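You operate a simulated robot arm through the tools that you are given. There is no shell and no other tool. Be economical: measure what you need, move in short steps, check, and stop when the job is done.

You are at the controls of a simulated two-armed robot. One attempt, no reset.

Task
Stow the straight fitting, lock the drawer box, carry it to the rack.
Fine: the fitting goes in the open drawer, which you shut; lock before carrying; the box goes on the top shelf.

It is judged by the outcome, as a careful person would: the job done as asked, and still so three seconds after it is handed in. It fails if anything else is knocked over, pushed out of place, dropped, spilled or broken.

Robot
Two 6-joint arms with two-finger grippers on one trunk, on a base that drives. Base frame: it is fixed to the floor where the robot stands at the start and does not move with it; the origin is under the middle of the robot, x ahead of it, y to its left, z up; the surface under the hand at the start is at about z = 86. Units: cm, rad, N and s.
The left shoulder is at the start at [7, 14.8, 140.2], the right one opposite. With the tool pointing down near the work surface each hand reaches from about 40 to 66 cm from the robot's upright axis, wherever it stands, measured 20 degrees to its own side. Places, roughly: inside of the upper blue drawer [40, 20, 100]; lock bar [40, 10, 90]; top shelf of the grey shelf rack [50, -120, 90]; upper blue drawer [30, 20, 100]. Payload 2.45 kg a hand.
The tool frame of a hand sits at the grasp point between the pads (the TCP): z along the fingers, y along the line on which they close. The tips reach 3 cm beyond it. Largest opening 10.6 cm; the body of the gripper starts 7.9 cm behind the TCP.
Orientation is that of the tool frame in the base frame, as [roll, pitch, yaw] about the fixed x, y, z axes, in that order (R = Rz(yaw) Ry(pitch) Rx(roll)). With the fingers straight down and closing along the base's y, the tool's x points along the base's -x, its y along +y and its z along -z.

Tools
- The arms move only by the tool step_arm. It takes "left_commands", "right_commands" or both (then of equal length, played together; a hand with none holds still); each is a list of rows, each a list of 7 numbers: the shift along the tool's x, y, z in units of 100 mm (1.0 is 100 mm), then the turn, a rotation vector about the tool's x, y, z in units of 60 degrees (1.0 is 60 degrees), then the gripper command, from -1 (fully open) to 1 (shut), values between in proportion. In form: [[tx, ty, tz, wx, wy, wz, fingers], ...]. A call has 1 to 8 rows; each row is the pose to reach, as a shift and turn from the pose commanded when the call began, along the tool's axes at that moment. A call with a number of a shift or a turn outside -1 to 1 is refused whole. Each row takes 0.2 s and may step no farther than 5 cm and 0.15 rad from the row before; otherwise, or with a gripper value out of range, the whole call is refused. A pose out of reach is approached as far as the arm can. The call stops where the force on the tool passes 90 N (or 10 N more than at its start, if that is more) or the arm is blocked; 0.2 s more then pass. The fingers move at their own pace (about 7.2 cm/s each) and stop on an object; they squeeze with about 29 N. The grip force told is the motor's: it shows also when the fingers shut on nothing. Time passes only in rows, and 0.2 s behind the last, so rows that repeat a pose let the fingers close. It gives the time, the measured TCP pose, the force on the tool (base axes), the opening and the grip force at its end, in the units of the frame above (readings bear some noise), with the torque about the TCP (base axes, N m) and any sound that the robot's microphone picked up.
- Cameras (640 x 400 px; columns grow to the right, rows downward): "scene" is now at [10.71, 2.39, 159.63]; the picture's right is [0.35, -0.94, 0.00], its down [-0.74, -0.27, -0.62] and it looks along [0.58, 0.21, -0.79] (base axes); focal length 266 px, centre (320, 200). "left" rides on the left gripper at [7.6, 0.2, -10.6] in its tool frame; the picture's right is [-0.02, 1.00, 0.00], its down [-0.78, -0.02, -0.62] and it looks along [-0.62, -0.01, 0.78] (tool axes); focal length 247 px, centre (320, 200). "right" rides on the right gripper at [7.6, -0.2, -10.6] in its tool frame; the picture's right is [0.02, 1.00, 0.00], its down [-0.78, 0.02, -0.62] and it looks along [-0.62, 0.01, 0.78] (tool axes); focal length 247 px, centre (320, 200). There is no depth. A picture from a camera that has moved, and an enlarged one, comes with that camera's place and axes in the base frame and with its lens. The place of the scene camera against the robot may be out by one fixed shift of up to 2.5 cm in any direction.
- capture(camera): a new picture of that camera. It takes no simulated time.
- lift_body(by): slides the trunk up (or, below 0, down) by that many cm; the arms and the scene camera ride with it, the base frame stays. It gives what a move gives, with no picture.
- drive_base(legs): drives the robot by 1 to 6 legs, each [ahead, left, turn to the left] in cm, cm and rad, along the robot's own axes; the way and the turn of a leg run together, so that a leg with both is an arc; at most 150 cm and 3.142 rad a leg. The arms and the cameras ride along, it lands a little off, and it stops where it bumps. It gives what a move gives.
- aim_head(pan, tilt): turns the head with the scene camera to pan (to the left, within 1.501 rad either way) and tilt (down, from -0.506 to 1.204), counted from straight ahead of the robot. It gives what a move gives.
- inspect(camera, box): a new picture of the part [left, top, right, bottom] of that camera's present view, enlarged. It takes no simulated time.
- sign_off(): hands the job in; it is judged then, once.

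Work in short steps. Places have to be worked out from the pictures, the camera data and where the tool is seen: move nearer, look again, correct. Check each grasp and each placing, and mend what went wrong. You have 120 turns and 108 pictures in all, those below and enlarged ones among them. Open the grippers and draw the arms clear of the work before you hand the job in, unless the task says otherwise; then end with one line.

The tools are called after "Emit:" as a command line: name --argument value ..., lists and objects as JSON in quotes. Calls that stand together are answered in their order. step_arm: Moves the arms, as the interface text tells. Its arguments: {"type":"object","properties":{"left_commands":{"type":"array","items":{"type":"array","items":{"type":"number"}}},"right_commands":{"type":"array","items":{"type":"array","items":{"type":"number"}}}},"required":[]} The other tools are called the same way: lift_body (by) slides the trunk up or down; drive_base (legs) drives the base; aim_head (pan, tilt) turns the head that bears the scene camera; capture (camera) takes a picture; inspect (camera, box) takes an enlarged picture of a part of a camera's view; sign_off () hands the job in.

At the start:

```text
time_s: 0.0
left_tool_pos: [45.56, 39.48, 120.57]
left_orientation: [-3.141, 0.0, -3.141]
left_contact_force: [-0.2, -0.5, -0.3]
left_ft_torque: [0.04, -0.01, 0.0]
left_opening: 10.58
left_grasp_force: 0.0
right_tool_pos: [60.21, -4.2, 99.98]
right_orientation: [3.14, -0.001, 3.141]
right_contact_force: [0.2, 0.2, -0.1]
right_ft_torque: [0.02, 0.01, 0.01]
right_opening: 10.61
right_grasp_force: 0.1
trunk travel left (down, up): [-87.5, 6.5]
robot x, y, heading: [-0.32, -0.07, 0.003]
head pan, tilt: [0.356, 0.908]
```

scene: 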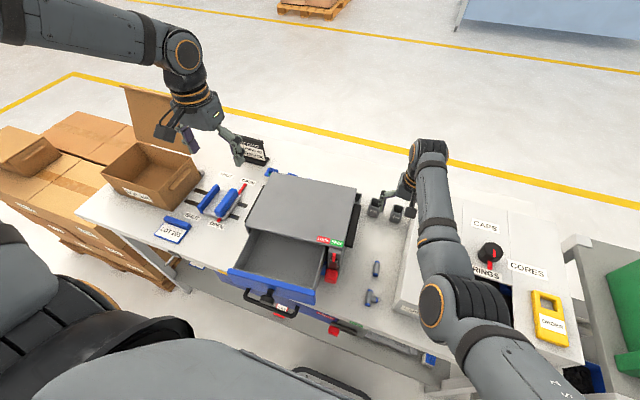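
right: 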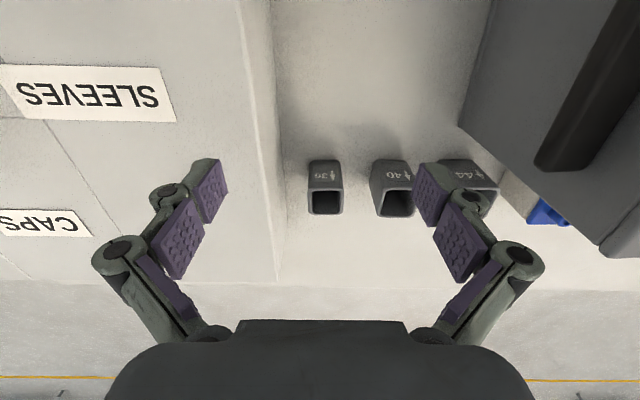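
left: 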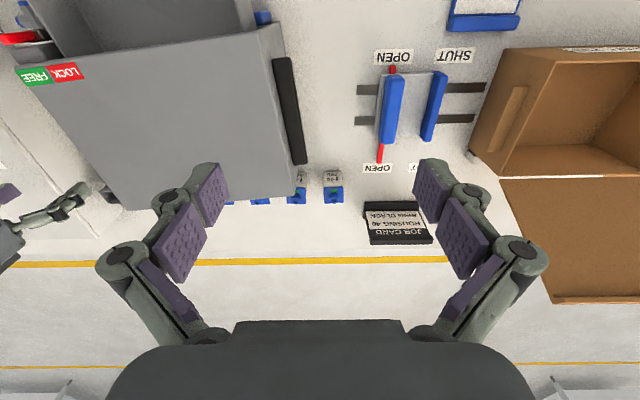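

The scene shows a drawer box with the upper drawer open and two small fittings to its right. I'll enlarge those areas to tell which is the straight one and how the lock works.

Emit:
inspect --camera "scene" --box '[220, 160, 400, 345]'

Emit:
inspect --camera "scene" --box '[340, 220, 420, 320]'

Emit:
aim_head --pan -1.0 --tilt 0.6

Emit:
capture --camera "scene"

```text
2.16 times, centred on (310, 252) of scene
camera zoom: at [10.71, 2.39, 159.63], right [0.35, -0.94, 0.0], down [-0.74, -0.27, -0.62], along [0.58, 0.21, -0.79], focal length 575 px, centre (342, 86)
```

zoom: 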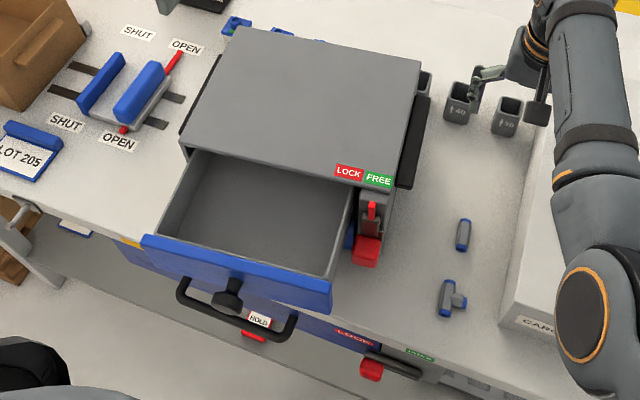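

```text
4.00 times, centred on (380, 270) of scene
camera zoom: at [10.71, 2.39, 159.63], right [0.35, -0.94, 0.0], down [-0.74, -0.27, -0.62], along [0.58, 0.21, -0.79], focal length 1064 px, centre (80, -80)
```

zoom: 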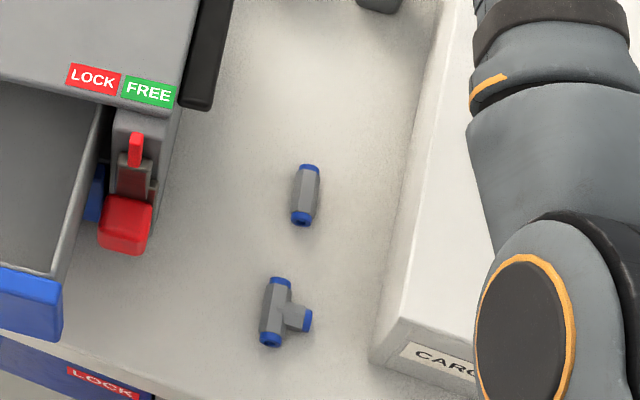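

```text
time_s: 1.5
left_tool_pos: [45.49, 39.63, 120.79]
left_orientation: [3.141, 0.0, 3.141]
left_contact_force: [-0.4, 0.0, -0.3]
left_ft_torque: [0.0, -0.01, -0.03]
left_opening: 10.59
left_grasp_force: 0.1
right_tool_pos: [60.15, -4.22, 99.93]
right_orientation: [-3.141, -0.001, 3.141]
right_contact_force: [0.7, -0.3, 0.7]
right_ft_torque: [0.03, -0.02, 0.0]
right_opening: 10.61
right_grasp_force: 0.1
trunk travel left (down, up): [-87.5, 6.5]
robot x, y, heading: [0.12, 0.21, 0.001]
head pan, tilt: [-1.0, 0.6]
```

```text
102 pictures are left
camera scene: at [8.46, -7.66, 162.16], right [-0.84, -0.54, 0.0], down [-0.31, 0.48, -0.82], along [0.45, -0.69, -0.57], focal length 266 px, centre (320, 200)
```

scene: 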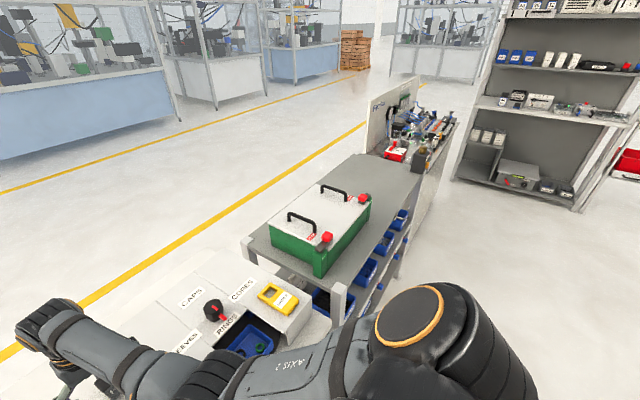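

The rack top looks to be the grey bench at y≈-56…-147, with its far end free beyond the green box. The straight fitting lies at about (46,-2), along x. I'll turn the head back to study the lock and the drawer.

Emit:
aim_head --pan 0.25 --tilt 1.1

Emit:
capture --camera "scene"

Emit:
inspect --camera "scene" --box '[310, 140, 410, 260]'

```text
time_s: 2.9
left_tool_pos: [45.65, 39.61, 120.65]
left_orientation: [3.141, 0.001, -3.139]
left_contact_force: [-0.2, 0.0, -0.1]
left_ft_torque: [-0.01, 0.0, -0.01]
left_opening: 10.61
left_grasp_force: 0.1
right_tool_pos: [60.19, -4.2, 99.98]
right_orientation: [-3.141, 0.0, 3.141]
right_contact_force: [-1.1, -0.7, -0.8]
right_ft_torque: [-0.04, 0.02, 0.0]
right_opening: 10.61
right_grasp_force: 0.0
trunk travel left (down, up): [-87.5, 6.5]
robot x, y, heading: [0.28, -0.37, -0.004]
head pan, tilt: [0.25, 1.1]
```

```text
101 pictures are left
camera scene: at [9.8, 1.33, 158.3], right [0.25, -0.97, 0.0], down [-0.86, -0.22, -0.45], along [0.44, 0.11, -0.89], focal length 266 px, centre (320, 200)
```

scene: 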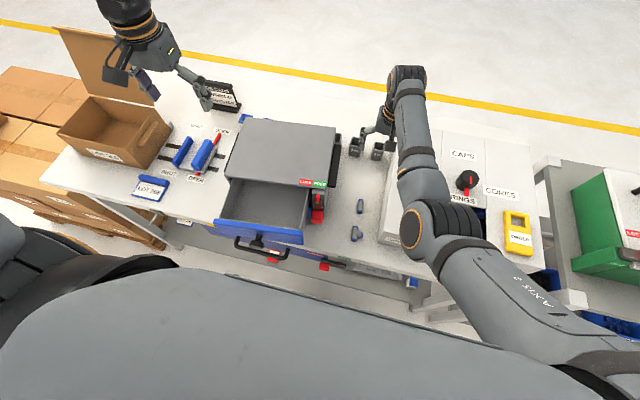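

```text
3.33 times, centred on (360, 200) of scene
camera zoom: at [9.8, 1.33, 158.3], right [0.25, -0.97, 0.0], down [-0.86, -0.22, -0.45], along [0.44, 0.11, -0.89], focal length 887 px, centre (187, 200)
```

zoom: 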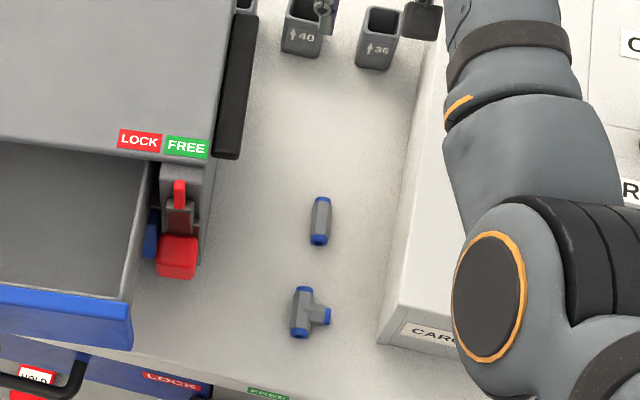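

The lock is a red-knobbed slide at the box's front right, and LOCK is toward the box (+y). The right hand goes up, back over the straight fitting and partly closed, then I look through its camera.

Emit:
step_arm --right_commands '[[0, 0, -0.4, 0, 0, 0, -0.6], [0, 0, -0.8, 0, 0, 0, -0.3], [0.4, 0.1, -0.8, 0, 0, 0, -0.2], [0.8, 0.2, -0.8, 0, 0, 0, -0.2], [0.99, 0.2, -0.8, 0, 0, 0, -0.2], [0.99, 0.2, -0.5, 0, 0, 0, -0.2]]'

Emit:
capture --camera "right"

```text
time_s: 4.5
left_tool_pos: [45.52, 39.5, 120.73]
left_orientation: [3.141, 0.0, -3.142]
left_contact_force: [0.8, -0.2, 0.1]
left_ft_torque: [0.02, -0.02, 0.0]
left_opening: 10.6
left_grasp_force: 0.0
right_tool_pos: [55.78, -14.16, 104.46]
right_orientation: [-3.027, 0.039, 3.076]
right_contact_force: [-0.9, 0.0, 0.9]
right_ft_torque: [-0.01, -0.04, 0.0]
right_opening: 6.35
right_grasp_force: 0.0
right hand out of reach, approached as far as the arm can: row 3, 4, 5, 6
trunk travel left (down, up): [-87.5, 6.5]
robot x, y, heading: [0.02, 0.19, -0.0]
head pan, tilt: [0.25, 1.1]
stopped in row 6 (right hand): the arm was blocked; the commanded pose is now the measured one
```

```text
99 pictures are left
camera right: at [47.8, -12.38, 114.7], right [0.05, 0.99, -0.12], down [0.76, 0.04, 0.65], along [0.65, -0.12, -0.75], focal length 247 px, centre (320, 200)
```

right: 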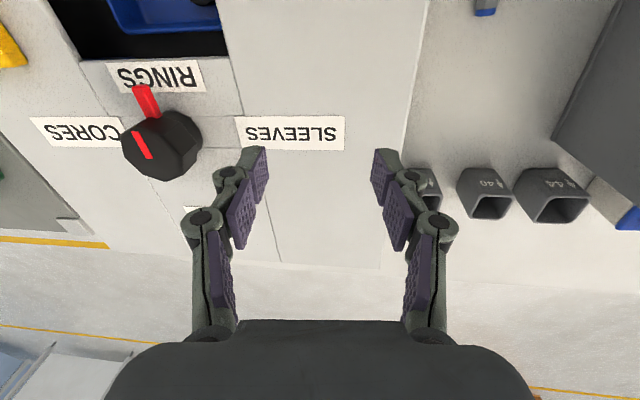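

The right hand can't reach so near the robot's centre. I'll straighten it at a place it can reach, bring the left hand inward and up, then drive left so the box ends up ahead of me.

Emit:
step_arm --right_commands '[[0, -0.2, -0.3, -0.05, 0.02, -0.03, -0.2], [0.2, -0.5, -0.3, -0.11, 0.037, -0.063, -0.2], [0.6, -0.58, -0.3, -0.11, 0.037, -0.063, -0.2], [0.88, -0.58, -0.3, -0.11, 0.037, -0.063, -0.2], [0.88, -0.58, -0.3, -0.11, 0.037, -0.063, -0.2]]' --left_commands '[[0, -0.1, -0.3, 0, 0, 0, -1], [-0.3, -0.35, -0.3, 0, 0, 0, -1], [-0.6, -0.6, -0.3, 0, 0, 0, -1], [-0.8, -0.9, -0.3, 0, 0, 0, -1], [-0.9, -0.95, -0.3, 0, 0, 0, -1]]'

Emit:
capture --camera "scene"

```text
time_s: 5.7
left_tool_pos: [48.72, 36.2, 123.55]
left_orientation: [-3.14, 0.0, -3.141]
left_contact_force: [0.3, 0.5, -0.1]
left_ft_torque: [0.05, 0.03, 0.0]
left_opening: 10.6
left_grasp_force: 0.1
left hand out of reach, approached as far as the arm can: row 3, 4, 5
right_tool_pos: [49.42, -17.66, 102.32]
right_orientation: [3.137, -0.004, 3.14]
right_contact_force: [-0.5, -0.8, -0.5]
right_ft_torque: [0.02, 0.06, 0.01]
right_opening: 6.37
right_grasp_force: 0.0
right hand out of reach, approached as far as the arm can: row 1, 2, 3, 4, 5
trunk travel left (down, up): [-87.5, 6.5]
robot x, y, heading: [-0.09, -0.13, -0.003]
head pan, tilt: [0.25, 1.1]
```

```text
98 pictures are left
camera scene: at [9.97, 1.03, 158.29], right [0.25, -0.97, 0.0], down [-0.86, -0.22, -0.45], along [0.44, 0.11, -0.89], focal length 266 px, centre (320, 200)
```

scene: 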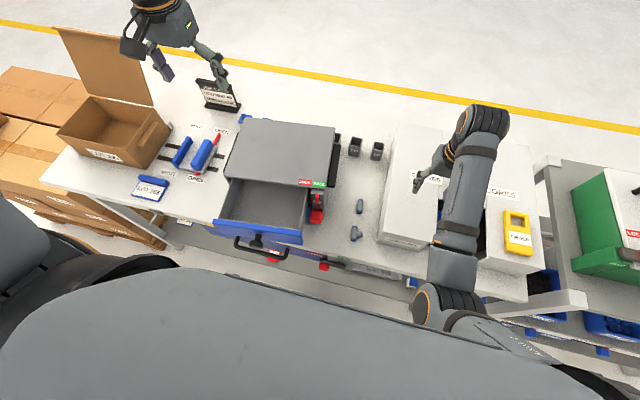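

Both hands are clear of everything. I drive 15 cm left so the fitting falls within the right hand's reach, and look.

Emit:
drive_base --legs '[[0, 15, 0]]'

Emit:
capture --camera "right"

Emit:
capture --camera "scene"

```text
time_s: 7.0
left_tool_pos: [48.55, 50.67, 123.68]
left_orientation: [3.139, 0.002, -3.14]
left_contact_force: [-0.4, 0.1, 0.2]
left_ft_torque: [0.0, 0.0, 0.0]
left_opening: 10.62
left_grasp_force: 0.1
right_tool_pos: [49.43, -3.35, 102.32]
right_orientation: [3.137, -0.003, 3.141]
right_contact_force: [0.2, -0.1, 0.5]
right_ft_torque: [0.03, -0.01, -0.04]
right_opening: 6.35
right_grasp_force: 0.1
trunk travel left (down, up): [-87.5, 6.5]
robot x, y, heading: [0.35, 14.53, 0.0]
head pan, tilt: [0.25, 1.1]
```

```text
97 pictures are left
camera right: at [41.74, -3.51, 112.92], right [-0.02, 1.0, 0.01], down [0.79, 0.01, 0.62], along [0.62, 0.02, -0.79], focal length 247 px, centre (320, 200)
```

right: 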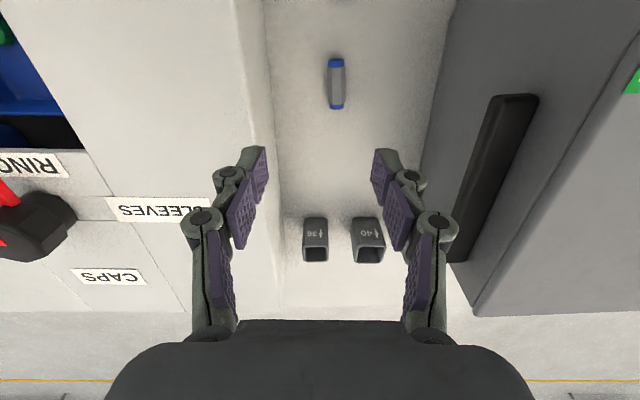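

```text
96 pictures are left
camera scene: at [9.82, 15.42, 158.3], right [0.25, -0.97, 0.0], down [-0.86, -0.22, -0.45], along [0.44, 0.11, -0.89], focal length 266 px, centre (320, 200)
```

scene: 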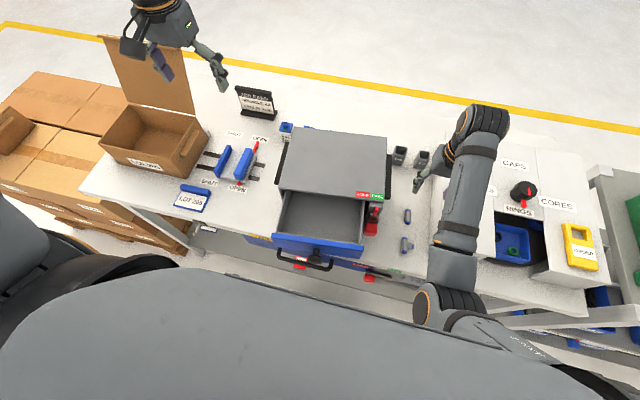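

The wrist camera puts the fitting at about (47.9,-1.55). I move over it and partway down, then check.

Emit:
step_arm --right_commands '[[0.15, 0.18, 0.2, 0, 0, 0, -0.3], [0.15, 0.18, 0.6, 0, 0, 0, -0.3], [0.15, 0.18, 0.95, 0, 0, 0, -0.3], [0.15, 0.18, 0.95, 0, 0, 0, -0.3]]'

Emit:
capture --camera "right"

```text
time_s: 8.0
left_tool_pos: [48.46, 50.94, 123.47]
left_orientation: [-3.14, 0.002, -3.141]
left_contact_force: [0.3, 0.1, 0.3]
left_ft_torque: [0.02, -0.04, 0.03]
left_opening: 10.58
left_grasp_force: 0.1
right_tool_pos: [47.91, -1.3, 93.16]
right_orientation: [3.138, -0.004, 3.141]
right_contact_force: [0.5, -0.2, 0.3]
right_ft_torque: [0.02, 0.0, -0.02]
right_opening: 6.88
right_grasp_force: 0.0
trunk travel left (down, up): [-87.5, 6.5]
robot x, y, heading: [-0.06, 14.26, -0.003]
head pan, tilt: [0.25, 1.1]
```

```text
95 pictures are left
camera right: at [40.3, -1.4, 103.78], right [-0.02, 1.0, 0.0], down [0.79, 0.01, 0.62], along [0.62, 0.02, -0.79], focal length 247 px, centre (320, 200)
```

right: 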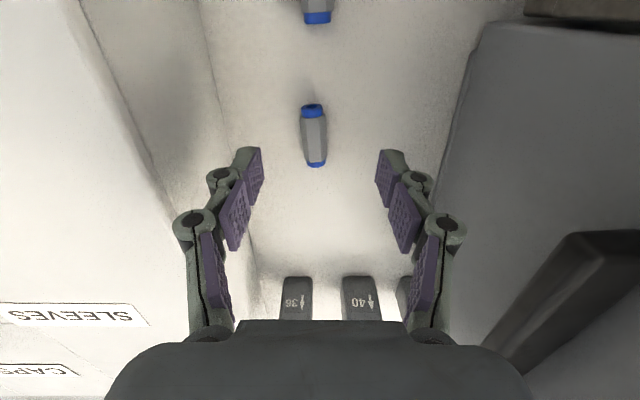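

The fitting is between the fingers, at about (47.6,-1.6). I go down 3.8 cm and close.

Emit:
step_arm --right_commands '[[0.03, -0.02, 0.25, 0, 0, 0, -0.3], [0.03, -0.02, 0.38, 0, 0, 0, -0.3], [0.03, -0.02, 0.38, 0, 0, 0, 1], [0.03, -0.02, 0.38, 0, 0, 0, 1], [0.03, -0.02, 0.38, 0, 0, 0, 1], [0.03, -0.02, 0.38, 0, 0, 0, 1]]'

Emit:
capture --camera "right"

```text
time_s: 9.4
left_tool_pos: [48.59, 50.84, 123.69]
left_orientation: [-3.141, 0.002, 3.141]
left_contact_force: [0.5, 0.0, 0.2]
left_ft_torque: [-0.01, 0.01, -0.02]
left_opening: 10.58
left_grasp_force: 0.0
right_tool_pos: [47.37, -1.49, 89.48]
right_orientation: [3.138, -0.003, 3.141]
right_contact_force: [-0.8, -0.3, -0.2]
right_ft_torque: [-0.01, 0.01, -0.01]
right_opening: 1.49
right_grasp_force: 28.9
trunk travel left (down, up): [-87.5, 6.5]
robot x, y, heading: [0.06, 14.35, -0.003]
head pan, tilt: [0.25, 1.1]
```

```text
94 pictures are left
camera right: at [39.75, -1.66, 99.98], right [-0.02, 1.0, 0.0], down [0.79, 0.02, 0.62], along [0.62, 0.02, -0.79], focal length 247 px, centre (320, 200)
```

right: 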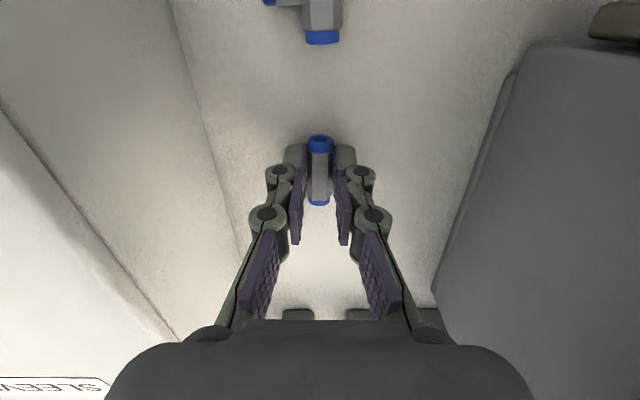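

The fitting is gripped (1.49 cm opening, 28.9 N). I lift it straight up and back the base off, so I can then bring the hand out over the open drawer.

Emit:
step_arm --right_commands '[[0, 0, -0.4, 0, 0, 0, 1], [0, 0, -0.8, 0, 0, 0, 1], [0, 0, -1.0, 0, 0, 0, 1], [0, 0, -1.0, 0, 0, 0, 1]]'

Emit:
drive_base --legs '[[-21, 0, 0]]'

Emit:
capture --camera "scene"

```text
time_s: 10.4
left_tool_pos: [48.55, 50.92, 123.6]
left_orientation: [-3.14, 0.002, -3.141]
left_contact_force: [0.0, -0.8, -0.4]
left_ft_torque: [-0.01, -0.01, 0.0]
left_opening: 10.61
left_grasp_force: 0.0
right_tool_pos: [47.35, -1.85, 98.94]
right_orientation: [-3.135, -0.008, 3.14]
right_contact_force: [0.4, -0.5, 0.3]
right_ft_torque: [0.03, -0.01, 0.02]
right_opening: 1.45
right_grasp_force: 29.3
trunk travel left (down, up): [-87.5, 6.5]
robot x, y, heading: [0.24, 14.22, 0.002]
head pan, tilt: [0.25, 1.1]
```

```text
time_s: 12.1
left_tool_pos: [28.01, 50.76, 123.47]
left_orientation: [-3.14, -0.002, 3.137]
left_contact_force: [0.8, -1.0, -0.8]
left_ft_torque: [-0.03, 0.06, 0.0]
left_opening: 10.6
left_grasp_force: 0.1
right_tool_pos: [26.71, -1.9, 98.9]
right_orientation: [-3.134, -0.007, 3.136]
right_contact_force: [0.2, -0.4, -0.6]
right_ft_torque: [0.0, 0.02, -0.02]
right_opening: 1.45
right_grasp_force: 29.2
trunk travel left (down, up): [-87.5, 6.5]
robot x, y, heading: [-21.14, 14.35, 0.001]
head pan, tilt: [0.25, 1.1]
```

```text
93 pictures are left
camera scene: at [-10.79, 15.84, 158.26], right [0.24, -0.97, 0.0], down [-0.87, -0.22, -0.45], along [0.44, 0.11, -0.89], focal length 266 px, centre (320, 200)
```

scene: 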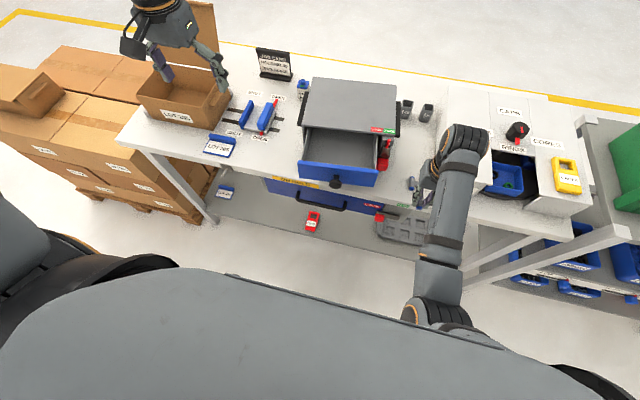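

The fitting is still held. I extend the right hand forward and up to about (37, 8, 108), short of the lock.

Emit:
step_arm --right_commands '[[-0.3, 0.2, -0.1, 0, 0, 0, 1], [-0.5, 0.4, -0.4, 0, 0, 0, 1], [-0.7, 0.6, -0.7, 0, 0, 0, 1], [-0.95, 0.8, -0.9, 0, 0, 0, 1], [-1.0, 1.0, -0.95, 0, 0, 0, 1], [-1.0, 1.0, -0.95, 0, 0, 0, 1]]'

```text
time_s: 13.5
left_tool_pos: [27.61, 50.73, 123.61]
left_orientation: [-3.141, 0.001, 3.138]
left_contact_force: [-1.3, 0.7, 0.0]
left_ft_torque: [0.01, -0.01, 0.03]
left_opening: 10.58
left_grasp_force: 0.1
right_tool_pos: [36.94, 5.96, 108.58]
right_orientation: [-3.109, 0.002, 3.111]
right_contact_force: [-0.8, -0.1, 0.3]
right_ft_torque: [0.05, -0.02, 0.02]
right_opening: 1.49
right_grasp_force: 28.9
trunk travel left (down, up): [-87.5, 6.5]
robot x, y, heading: [-20.85, 14.57, -0.004]
head pan, tilt: [0.25, 1.1]
```

At (36.9, 6, 108.6) with the fitting held. I drive 15 cm left so the hand sits over the drawer, and look.

Emit:
drive_base --legs '[[0, 15, 0]]'

Emit:
capture --camera "right"

Emit:
capture --camera "scene"

```text
time_s: 14.8
left_tool_pos: [27.52, 65.79, 123.69]
left_orientation: [3.14, 0.002, 3.14]
left_contact_force: [0.5, -0.1, 0.6]
left_ft_torque: [0.06, -0.01, -0.03]
left_opening: 10.59
left_grasp_force: 0.0
right_tool_pos: [37.15, 21.36, 108.58]
right_orientation: [-3.112, 0.003, 3.117]
right_contact_force: [1.3, -0.3, -0.1]
right_ft_torque: [0.01, 0.0, 0.03]
right_opening: 1.43
right_grasp_force: 28.8
trunk travel left (down, up): [-87.5, 6.5]
robot x, y, heading: [-20.8, 29.76, 0.001]
head pan, tilt: [0.25, 1.1]
```

```text
92 pictures are left
camera right: at [29.43, 21.64, 119.14], right [0.0, 1.0, -0.03], down [0.78, 0.02, 0.62], along [0.62, -0.02, -0.78], focal length 247 px, centre (320, 200)
```

right: 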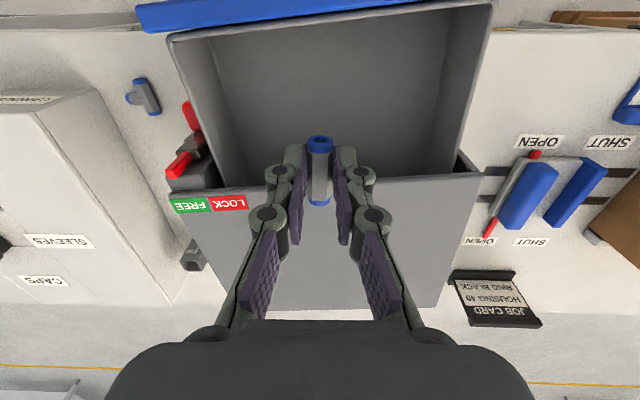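

```text
91 pictures are left
camera scene: at [-11.21, 30.63, 158.31], right [0.25, -0.97, 0.0], down [-0.86, -0.22, -0.45], along [0.44, 0.11, -0.89], focal length 266 px, centre (320, 200)
```

scene: 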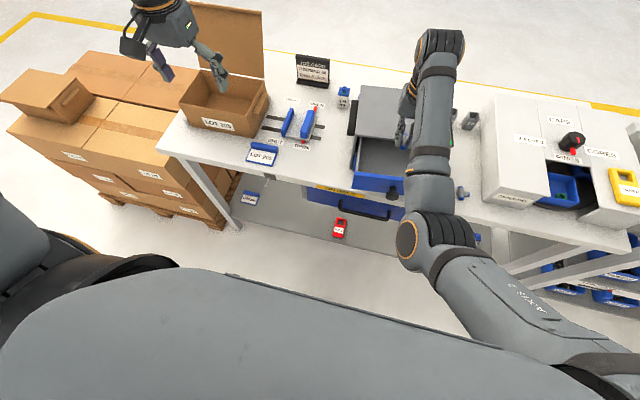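

The hand is centred over the drawer (interior x≈31–41.7, y≈12–30, floor z≈96). I lower 7.5 cm in steps, a little toward the front.

Emit:
step_arm --right_commands '[[0.08, 0, 0.2, -0.028, 0, -0.023, 1], [0.08, 0, 0.5, -0.028, 0, -0.023, 1], [0.08, 0, 0.75, -0.028, 0, -0.023, 1], [0.08, 0, 0.75, -0.028, 0, -0.023, 1]]'

Emit:
capture --camera "right"

```text
time_s: 15.8
left_tool_pos: [27.54, 66.05, 123.57]
left_orientation: [-3.139, 0.003, 3.139]
left_contact_force: [0.1, 0.7, -0.9]
left_ft_torque: [-0.01, 0.01, -0.01]
left_opening: 10.59
left_grasp_force: 0.1
right_tool_pos: [36.68, 21.32, 101.19]
right_orientation: [-3.141, 0.003, -3.141]
right_contact_force: [0.6, 0.4, -0.3]
right_ft_torque: [0.05, -0.03, 0.0]
right_opening: 1.5
right_grasp_force: 28.8
trunk travel left (down, up): [-87.5, 6.5]
robot x, y, heading: [-21.37, 29.83, -0.001]
head pan, tilt: [0.25, 1.1]
```

```text
90 pictures are left
camera right: at [28.96, 21.31, 111.6], right [-0.02, 1.0, 0.0], down [0.78, 0.02, 0.62], along [0.62, 0.01, -0.78], focal length 247 px, centre (320, 200)
```

right: 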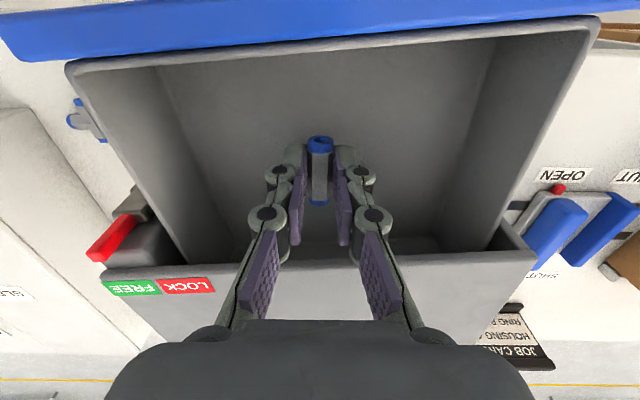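

I judge the drawer floor to be at about z≈97, so the fitting is close to it. I inch down and watch the force.

Emit:
step_arm --right_commands '[[0, 0, 0.05, 0, 0, 0, 1], [0, 0, 0.05, 0, 0, 0, 1]]'

Emit:
inspect --camera "right" --box '[240, 100, 400, 250]'

```text
time_s: 16.4
left_tool_pos: [27.59, 66.02, 123.53]
left_orientation: [-3.14, 0.003, 3.14]
left_contact_force: [-0.8, -0.1, 0.0]
left_ft_torque: [0.0, 0.01, 0.01]
left_opening: 10.59
left_grasp_force: 0.1
right_tool_pos: [36.66, 21.34, 100.6]
right_orientation: [-3.136, 0.004, 3.14]
right_contact_force: [0.0, -0.6, 0.0]
right_ft_torque: [-0.02, -0.03, 0.02]
right_opening: 1.49
right_grasp_force: 29.0
trunk travel left (down, up): [-87.5, 6.5]
robot x, y, heading: [-20.95, 29.48, 0.0]
head pan, tilt: [0.25, 1.1]
```

```text
2.67 times, centred on (320, 175) of right
camera zoom: at [28.89, 21.25, 111.13], right [-0.02, 1.0, 0.0], down [0.78, 0.02, 0.62], along [0.62, 0.01, -0.78], focal length 659 px, centre (320, 267)
```

zoom: 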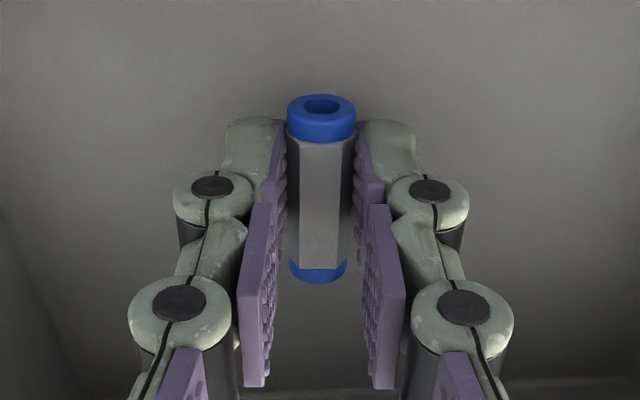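

No contact yet, so I continue down in small increments.

Emit:
step_arm --right_commands '[[0, 0, 0.04, 0, 0, 0, 1], [0, 0, 0.08, 0, 0, 0, 1]]'

```text
time_s: 17.0
left_tool_pos: [27.58, 66.06, 123.63]
left_orientation: [-3.139, 0.0, 3.14]
left_contact_force: [0.1, -0.3, -0.5]
left_ft_torque: [0.0, -0.01, 0.05]
left_opening: 10.58
left_grasp_force: 0.2
right_tool_pos: [36.49, 21.29, 99.88]
right_orientation: [-3.137, 0.004, 3.141]
right_contact_force: [0.8, -0.3, -0.3]
right_ft_torque: [0.01, 0.03, 0.02]
right_opening: 1.48
right_grasp_force: 28.7
trunk travel left (down, up): [-87.5, 6.5]
robot x, y, heading: [-21.05, 29.57, -0.002]
head pan, tilt: [0.25, 1.1]
```

Emit:
step_arm --right_commands '[[0, 0, 0.04, 0, 0, 0, 1], [0, 0, 0.08, 0, 0, 0, 1]]'

Emit:
capture --camera "right"

```text
time_s: 17.6
left_tool_pos: [27.46, 66.07, 123.47]
left_orientation: [-3.138, 0.0, 3.139]
left_contact_force: [0.6, 0.2, 0.6]
left_ft_torque: [0.0, 0.0, 0.0]
left_opening: 10.59
left_grasp_force: 0.1
right_tool_pos: [36.26, 21.29, 99.07]
right_orientation: [-3.139, 0.002, 3.142]
right_contact_force: [-0.4, 0.7, 0.3]
right_ft_torque: [-0.01, 0.02, -0.01]
right_opening: 1.47
right_grasp_force: 29.3
trunk travel left (down, up): [-87.5, 6.5]
robot x, y, heading: [-20.84, 29.81, -0.002]
head pan, tilt: [0.25, 1.1]
```

```text
88 pictures are left
camera right: at [28.64, 21.15, 109.53], right [-0.02, 1.0, 0.0], down [0.78, 0.02, 0.62], along [0.62, 0.01, -0.78], focal length 247 px, centre (320, 200)
```

right: 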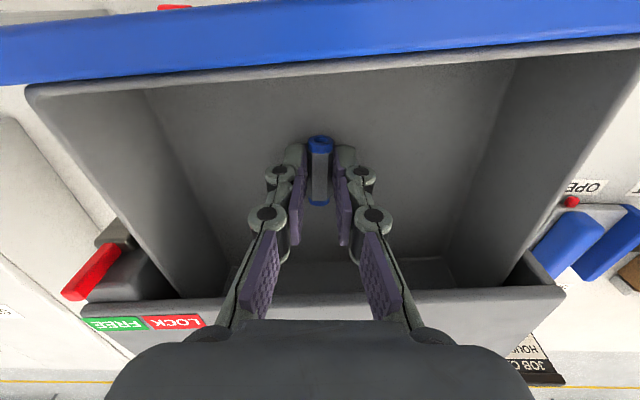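

Still no contact; the floor is probably near z≈95. I keep inching down.

Emit:
step_arm --right_commands '[[0, 0, 0.03, 0, 0, 0, 1], [0, 0, 0.06, 0, 0, 0, 1], [0, 0, 0.06, 0, 0, 0, 1]]'

```text
time_s: 18.4
left_tool_pos: [27.35, 65.94, 123.66]
left_orientation: [-3.141, 0.003, 3.139]
left_contact_force: [0.0, -0.4, -0.1]
left_ft_torque: [-0.01, 0.02, 0.02]
left_opening: 10.61
left_grasp_force: 0.0
right_tool_pos: [36.29, 21.27, 98.58]
right_orientation: [-3.14, 0.009, 3.141]
right_contact_force: [0.5, -6.0, 20.9]
right_ft_torque: [-0.16, -0.23, -0.06]
right_opening: 1.48
right_grasp_force: 29.0
trunk travel left (down, up): [-87.5, 6.5]
robot x, y, heading: [-20.66, 29.73, -0.003]
head pan, tilt: [0.25, 1.1]
```

Contact (21 N), so the fitting is on the drawer floor. I ease up slightly, open the fingers and withdraw straight up.

Emit:
step_arm --right_commands '[[0, 0, -0.04, 0, 0, 0, 1], [0, 0, -0.04, 0, 0, 0, 0.2], [0, 0, -0.04, 0, 0, 0, 0.2], [0, 0, -0.3, 0, 0, 0, 0.2], [0, 0, -0.7, 0, 0, 0, 0.2], [0, 0, -1.0, 0, 0, 0, 0.2], [0, 0, -1.0, 0, 0, 0, 0.2]]'

Emit:
capture --camera "right"

```text
time_s: 20.0
left_tool_pos: [27.6, 66.12, 123.59]
left_orientation: [3.141, 0.0, 3.14]
left_contact_force: [-0.1, -0.2, 1.2]
left_ft_torque: [-0.01, 0.0, 0.04]
left_opening: 10.6
left_grasp_force: 0.3
right_tool_pos: [36.44, 20.74, 108.5]
right_orientation: [-3.131, 0.004, 3.134]
right_contact_force: [0.0, 0.2, 0.4]
right_ft_torque: [0.02, 0.0, 0.03]
right_opening: 4.25
right_grasp_force: 0.0
trunk travel left (down, up): [-87.5, 6.5]
robot x, y, heading: [-20.9, 29.91, -0.007]
head pan, tilt: [0.25, 1.1]
```

```text
87 pictures are left
camera right: at [28.77, 20.77, 119.05], right [-0.01, 1.0, -0.01], down [0.78, 0.02, 0.62], along [0.62, 0.0, -0.78], focal length 247 px, centre (320, 200)
```

right: 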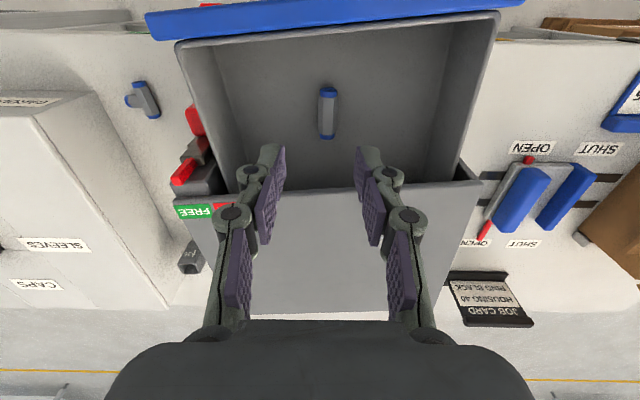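

The fitting lies in the drawer. To shut it I'll straddle the knob with the open fingers and push the front evenly, so I back the base off 16 cm and look.

Emit:
drive_base --legs '[[-16, 0, 0]]'

Emit:
aim_head --pan -0.1 --tilt 0.85

Emit:
capture --camera "scene"

Emit:
capture --camera "right"

```text
time_s: 21.5
left_tool_pos: [11.7, 66.23, 123.47]
left_orientation: [-3.139, -0.001, -3.138]
left_contact_force: [0.6, -1.1, -0.4]
left_ft_torque: [0.0, 0.02, 0.01]
left_opening: 10.59
left_grasp_force: 0.0
right_tool_pos: [20.74, 20.97, 108.43]
right_orientation: [-3.132, 0.003, 3.138]
right_contact_force: [-0.3, 0.9, 0.4]
right_ft_torque: [0.03, 0.04, -0.02]
right_opening: 4.23
right_grasp_force: 0.2
trunk travel left (down, up): [-87.5, 6.5]
robot x, y, heading: [-36.59, 29.76, 0.002]
head pan, tilt: [0.25, 1.1]
```

```text
time_s: 22.3
left_tool_pos: [11.33, 66.24, 123.51]
left_orientation: [-3.14, 0.004, -3.138]
left_contact_force: [-0.1, -0.3, -0.2]
left_ft_torque: [-0.06, -0.03, -0.02]
left_opening: 10.6
left_grasp_force: 0.2
right_tool_pos: [20.34, 20.81, 108.53]
right_orientation: [-3.13, 0.004, 3.139]
right_contact_force: [0.2, -0.1, -1.3]
right_ft_torque: [-0.01, -0.05, 0.01]
right_opening: 4.23
right_grasp_force: 0.1
trunk travel left (down, up): [-87.5, 6.5]
robot x, y, heading: [-36.92, 29.8, -0.002]
head pan, tilt: [-0.099, 0.85]
```

```text
86 pictures are left
camera scene: at [-25.7, 28.69, 160.08], right [-0.1, -1.0, 0.0], down [-0.75, 0.07, -0.66], along [0.66, -0.06, -0.75], focal length 266 px, centre (320, 200)
```

scene: 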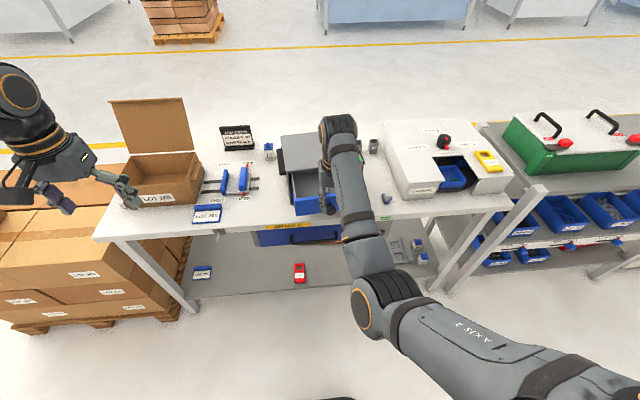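

```text
85 pictures are left
camera right: at [12.67, 20.86, 119.07], right [-0.02, 1.0, -0.01], down [0.78, 0.02, 0.63], along [0.63, 0.0, -0.78], focal length 247 px, centre (320, 200)
```

right: 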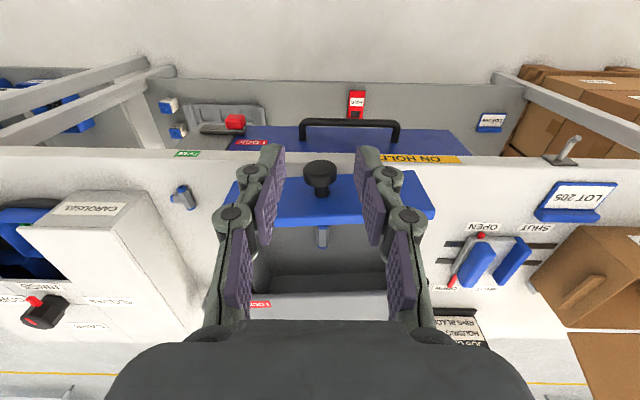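

The knob is at about (27.5,20.9,96.4), and the panel face is at x≈30.5, z 92.5–100. I open the fingers to straddle the knob and lower to z≈98.

Emit:
step_arm --right_commands '[[0, 0, 0.0, 0, 0, 0, -0.8], [0, 0, 0.4, 0, 0, 0, -0.8], [0, 0, 0.8, 0, 0, 0, -0.8], [0, 0, 1.0, 0, 0, 0, -0.8], [0, 0, 1.0, 0, 0, 0, -0.8]]'

Emit:
capture --camera "right"

```text
time_s: 23.5
left_tool_pos: [11.45, 66.27, 123.6]
left_orientation: [-3.14, 0.002, -3.138]
left_contact_force: [-0.7, -0.6, -0.3]
left_ft_torque: [0.0, 0.0, -0.02]
left_opening: 10.62
left_grasp_force: 0.0
right_tool_pos: [20.47, 20.9, 98.52]
right_orientation: [-3.129, 0.002, 3.141]
right_contact_force: [-0.3, -0.1, 0.0]
right_ft_torque: [-0.01, 0.02, 0.02]
right_opening: 9.54
right_grasp_force: 0.1
trunk travel left (down, up): [-87.5, 6.5]
robot x, y, heading: [-36.74, 29.45, -0.0]
head pan, tilt: [-0.099, 0.85]
```

```text
84 pictures are left
camera right: at [12.67, 20.89, 108.98], right [-0.02, 1.0, -0.01], down [0.78, 0.02, 0.62], along [0.62, 0.0, -0.78], focal length 247 px, centre (320, 200)
```

right: 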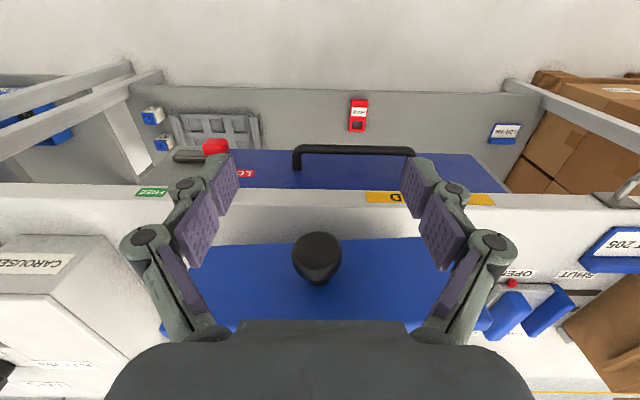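

Aligned, with the knob between the fingers. I drive forward 16 cm to push the drawer most of the way.

Emit:
drive_base --legs '[[8, 0, 0], [8, 0, 0]]'

Emit:
capture --camera "right"

Emit:
capture --camera "scene"

```text
time_s: 25.2
left_tool_pos: [26.43, 66.32, 124.03]
left_orientation: [3.141, 0.009, -3.14]
left_contact_force: [-1.0, -0.8, 0.6]
left_ft_torque: [0.0, -0.09, 0.04]
left_opening: 10.62
left_grasp_force: 0.1
right_tool_pos: [35.55, 20.64, 98.96]
right_orientation: [-3.131, 0.012, 3.138]
right_contact_force: [-1.1, 0.5, 0.7]
right_ft_torque: [-0.01, -0.1, 0.0]
right_opening: 9.58
right_grasp_force: 0.1
trunk travel left (down, up): [-87.5, 6.5]
robot x, y, heading: [-20.87, 29.82, 0.004]
head pan, tilt: [-0.099, 0.85]
```

```text
83 pictures are left
camera right: at [27.75, 20.83, 109.43], right [-0.02, 1.0, -0.01], down [0.78, 0.02, 0.63], along [0.63, 0.0, -0.78], focal length 247 px, centre (320, 200)
```

right: 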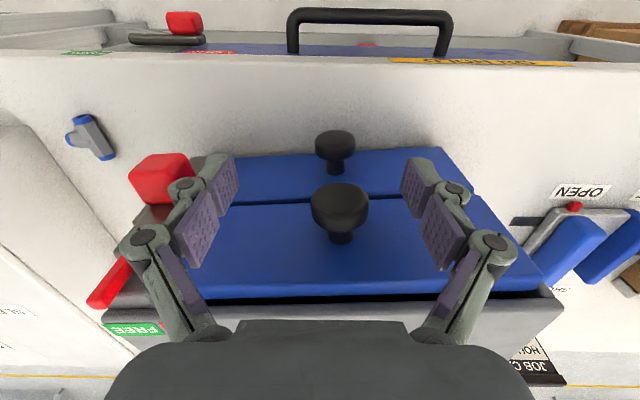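

```text
82 pictures are left
camera scene: at [-10.93, 28.68, 160.18], right [-0.1, -1.0, 0.0], down [-0.74, 0.07, -0.67], along [0.66, -0.06, -0.75], focal length 266 px, centre (320, 200)
```

scene: 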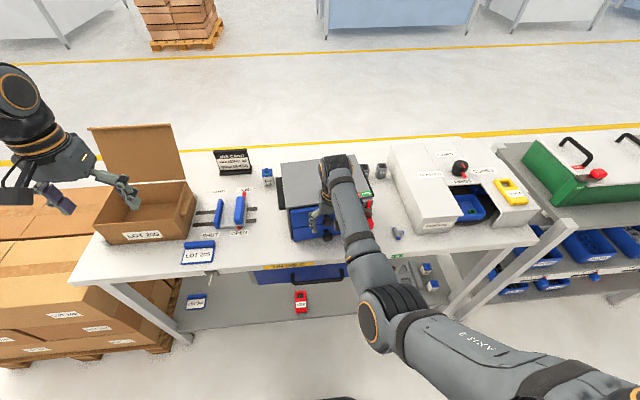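

The upper drawer looks almost shut and the hand feels no force. I zoom in to see whether a gap remains.

Emit:
inspect --camera "scene" --box '[260, 150, 400, 250]'

Emit:
inspect --camera "right" --box '[100, 130, 560, 360]'

```text
4.00 times, centred on (330, 200) of scene
camera zoom: at [-10.93, 28.68, 160.18], right [-0.1, -1.0, 0.0], down [-0.74, 0.07, -0.67], along [0.66, -0.06, -0.75], focal length 1064 px, centre (280, 200)
```

zoom: 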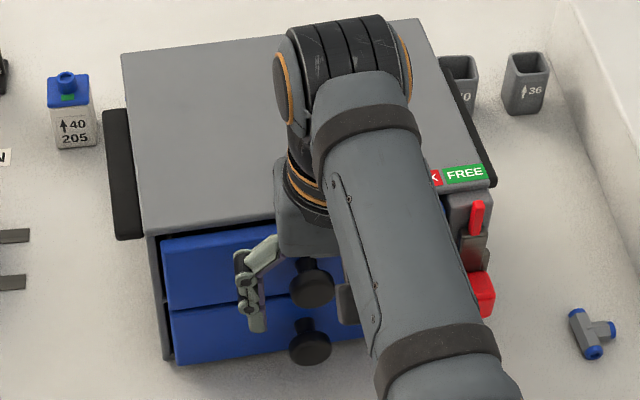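

```text
1.39 times, centred on (330, 245) of right
camera zoom: at [27.75, 20.83, 109.43], right [-0.02, 1.0, -0.01], down [0.78, 0.02, 0.63], along [0.63, 0.0, -0.78], focal length 344 px, centre (306, 137)
```

zoom: 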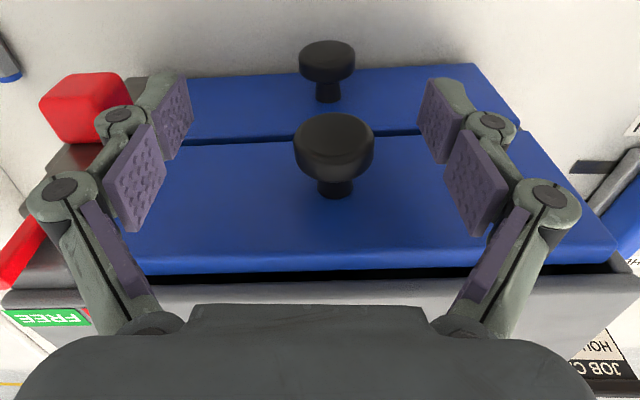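

It's nearly flush, with the lower drawer as the reference. I push a little further with the arm to seat it.

Emit:
step_arm --right_commands '[[-0.1, 0, 0, 0, 0, 0, -0.8], [-0.2, 0, 0, 0, 0, 0, -0.8], [-0.3, 0, 0, 0, 0, 0, -0.8]]'

Emit:
inspect --camera "right" --box '[100, 130, 560, 360]'

```text
time_s: 26.0
left_tool_pos: [27.35, 66.26, 123.56]
left_orientation: [-3.14, 0.001, -3.139]
left_contact_force: [1.2, -0.1, 0.4]
left_ft_torque: [-0.01, 0.05, 0.01]
left_opening: 10.59
left_grasp_force: 0.1
right_tool_pos: [39.21, 20.76, 98.43]
right_orientation: [-3.132, 0.003, 3.138]
right_contact_force: [-2.1, 0.5, -0.3]
right_ft_torque: [-0.01, 0.1, 0.19]
right_opening: 9.66
right_grasp_force: 1.1
trunk travel left (down, up): [-87.5, 6.5]
robot x, y, heading: [-21.35, 29.82, 0.004]
head pan, tilt: [-0.099, 0.85]
```

```text
1.39 times, centred on (330, 245) of right
camera zoom: at [31.47, 20.76, 109.01], right [-0.02, 1.0, -0.01], down [0.78, 0.02, 0.62], along [0.62, 0.0, -0.78], focal length 344 px, centre (306, 137)
```

zoom: 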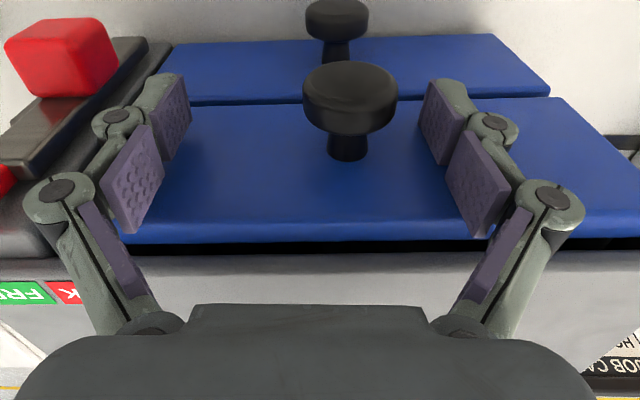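

There's almost no resistance yet, so I push another 1.5 cm in small steps.

Emit:
step_arm --right_commands '[[-0.05, 0, 0, 0, 0, 0, -0.8], [-0.1, 0, 0, 0, 0, 0, -0.8], [-0.1, 0, 0, 0, 0, 0, -0.8]]'

Emit:
inspect --camera "right" --box '[100, 130, 560, 360]'

Emit:
inspect --camera "scene" --box '[260, 150, 400, 250]'

```text
time_s: 26.8
left_tool_pos: [27.11, 66.22, 123.64]
left_orientation: [-3.14, 0.003, -3.139]
left_contact_force: [1.2, 0.3, 0.3]
left_ft_torque: [-0.01, 0.01, 0.0]
left_opening: 10.63
left_grasp_force: 0.1
right_tool_pos: [40.05, 20.71, 98.61]
right_orientation: [-3.131, 0.007, 3.137]
right_contact_force: [-1.9, 1.5, 0.1]
right_ft_torque: [-0.01, 0.01, 0.1]
right_opening: 9.59
right_grasp_force: 0.6
trunk travel left (down, up): [-87.5, 6.5]
robot x, y, heading: [-21.17, 29.77, 0.006]
head pan, tilt: [-0.099, 0.85]
```

```text
1.39 times, centred on (330, 245) of right
camera zoom: at [32.4, 20.83, 109.09], right [-0.02, 1.0, -0.01], down [0.78, 0.02, 0.63], along [0.63, 0.0, -0.78], focal length 344 px, centre (306, 137)
```

zoom: 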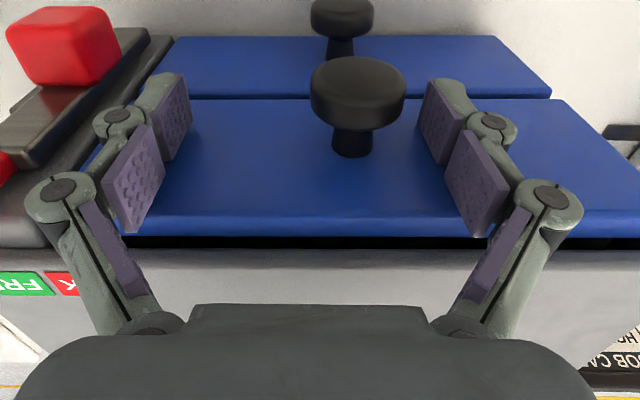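

```text
4.00 times, centred on (330, 200) of scene
camera zoom: at [-9.85, 28.75, 160.08], right [-0.1, -1.0, 0.0], down [-0.75, 0.07, -0.66], along [0.66, -0.06, -0.75], focal length 1064 px, centre (280, 200)
```

zoom: 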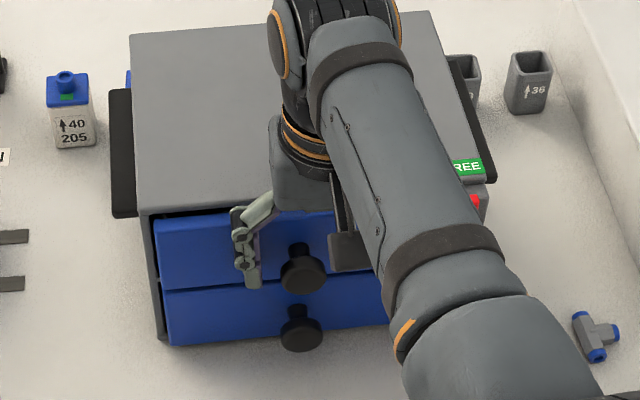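

The box itself has begun to slide, so the drawer must be on its stop. I stop pushing, back off and check the drawer and what stands behind the box.

Emit:
drive_base --legs '[[-12, 0, 0]]'

Emit:
step_arm --right_commands '[[0, 0, -0.4, 0, 0, 0, -0.8], [0, 0, -0.8, 0, 0, 0, -0.8], [0, -0.4, -0.8, 0, 0, 0, -0.8], [0, -0.8, -0.8, 0, 0, 0, -0.8], [0, -1.0, -0.8, 0, 0, 0, -0.8]]'

Emit:
capture --camera "scene"

Emit:
inspect --camera "scene" --box '[260, 120, 400, 240]'

```text
time_s: 28.1
left_tool_pos: [15.28, 66.25, 123.53]
left_orientation: [-3.14, -0.002, 3.141]
left_contact_force: [0.6, 0.2, -0.2]
left_ft_torque: [0.0, 0.02, 0.01]
left_opening: 10.57
left_grasp_force: 0.1
right_tool_pos: [28.16, 20.61, 98.33]
right_orientation: [-3.13, 0.001, 3.137]
right_contact_force: [0.8, 0.2, 0.6]
right_ft_torque: [0.01, 0.02, 0.02]
right_opening: 9.54
right_grasp_force: 0.1
trunk travel left (down, up): [-87.5, 6.5]
robot x, y, heading: [-33.58, 29.68, 0.002]
head pan, tilt: [-0.099, 0.85]
```

```text
time_s: 29.3
left_tool_pos: [15.02, 66.14, 123.52]
left_orientation: [-3.14, -0.001, -3.142]
left_contact_force: [0.4, 0.1, 0.0]
left_ft_torque: [0.01, 0.0, 0.0]
left_opening: 10.6
left_grasp_force: 0.2
right_tool_pos: [27.76, 10.83, 106.96]
right_orientation: [-3.129, 0.004, 3.136]
right_contact_force: [-0.7, -0.1, 0.1]
right_ft_torque: [-0.04, 0.01, 0.03]
right_opening: 9.54
right_grasp_force: 0.1
trunk travel left (down, up): [-87.5, 6.5]
robot x, y, heading: [-33.52, 29.95, -0.004]
head pan, tilt: [-0.099, 0.85]
```

```text
76 pictures are left
camera scene: at [-22.01, 28.73, 160.07], right [-0.1, -1.0, 0.0], down [-0.75, 0.07, -0.66], along [0.66, -0.07, -0.75], focal length 266 px, centre (320, 200)
```

scene: 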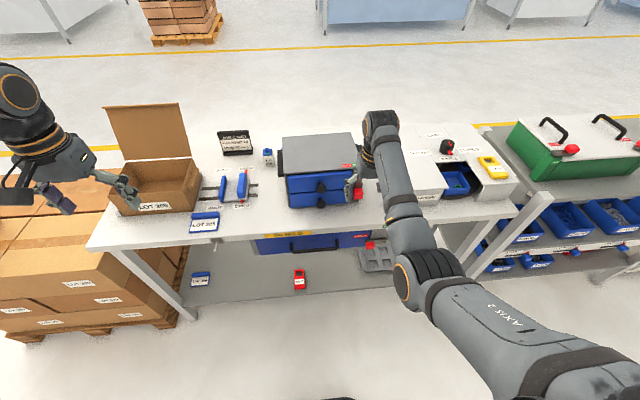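

```text
3.33 times, centred on (330, 180) of scene
camera zoom: at [-22.01, 28.73, 160.07], right [-0.1, -1.0, 0.0], down [-0.75, 0.07, -0.66], along [0.66, -0.07, -0.75], focal length 887 px, centre (287, 267)
```

zoom: 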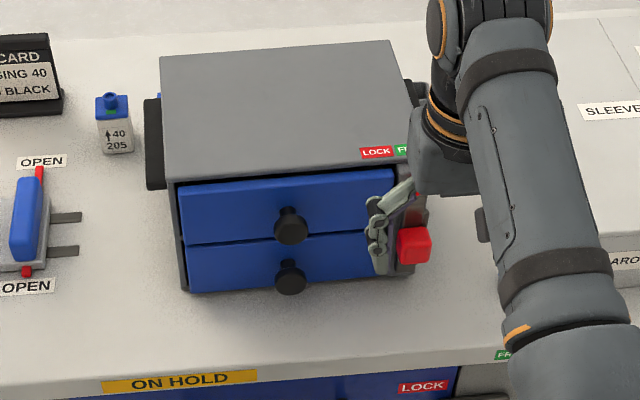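

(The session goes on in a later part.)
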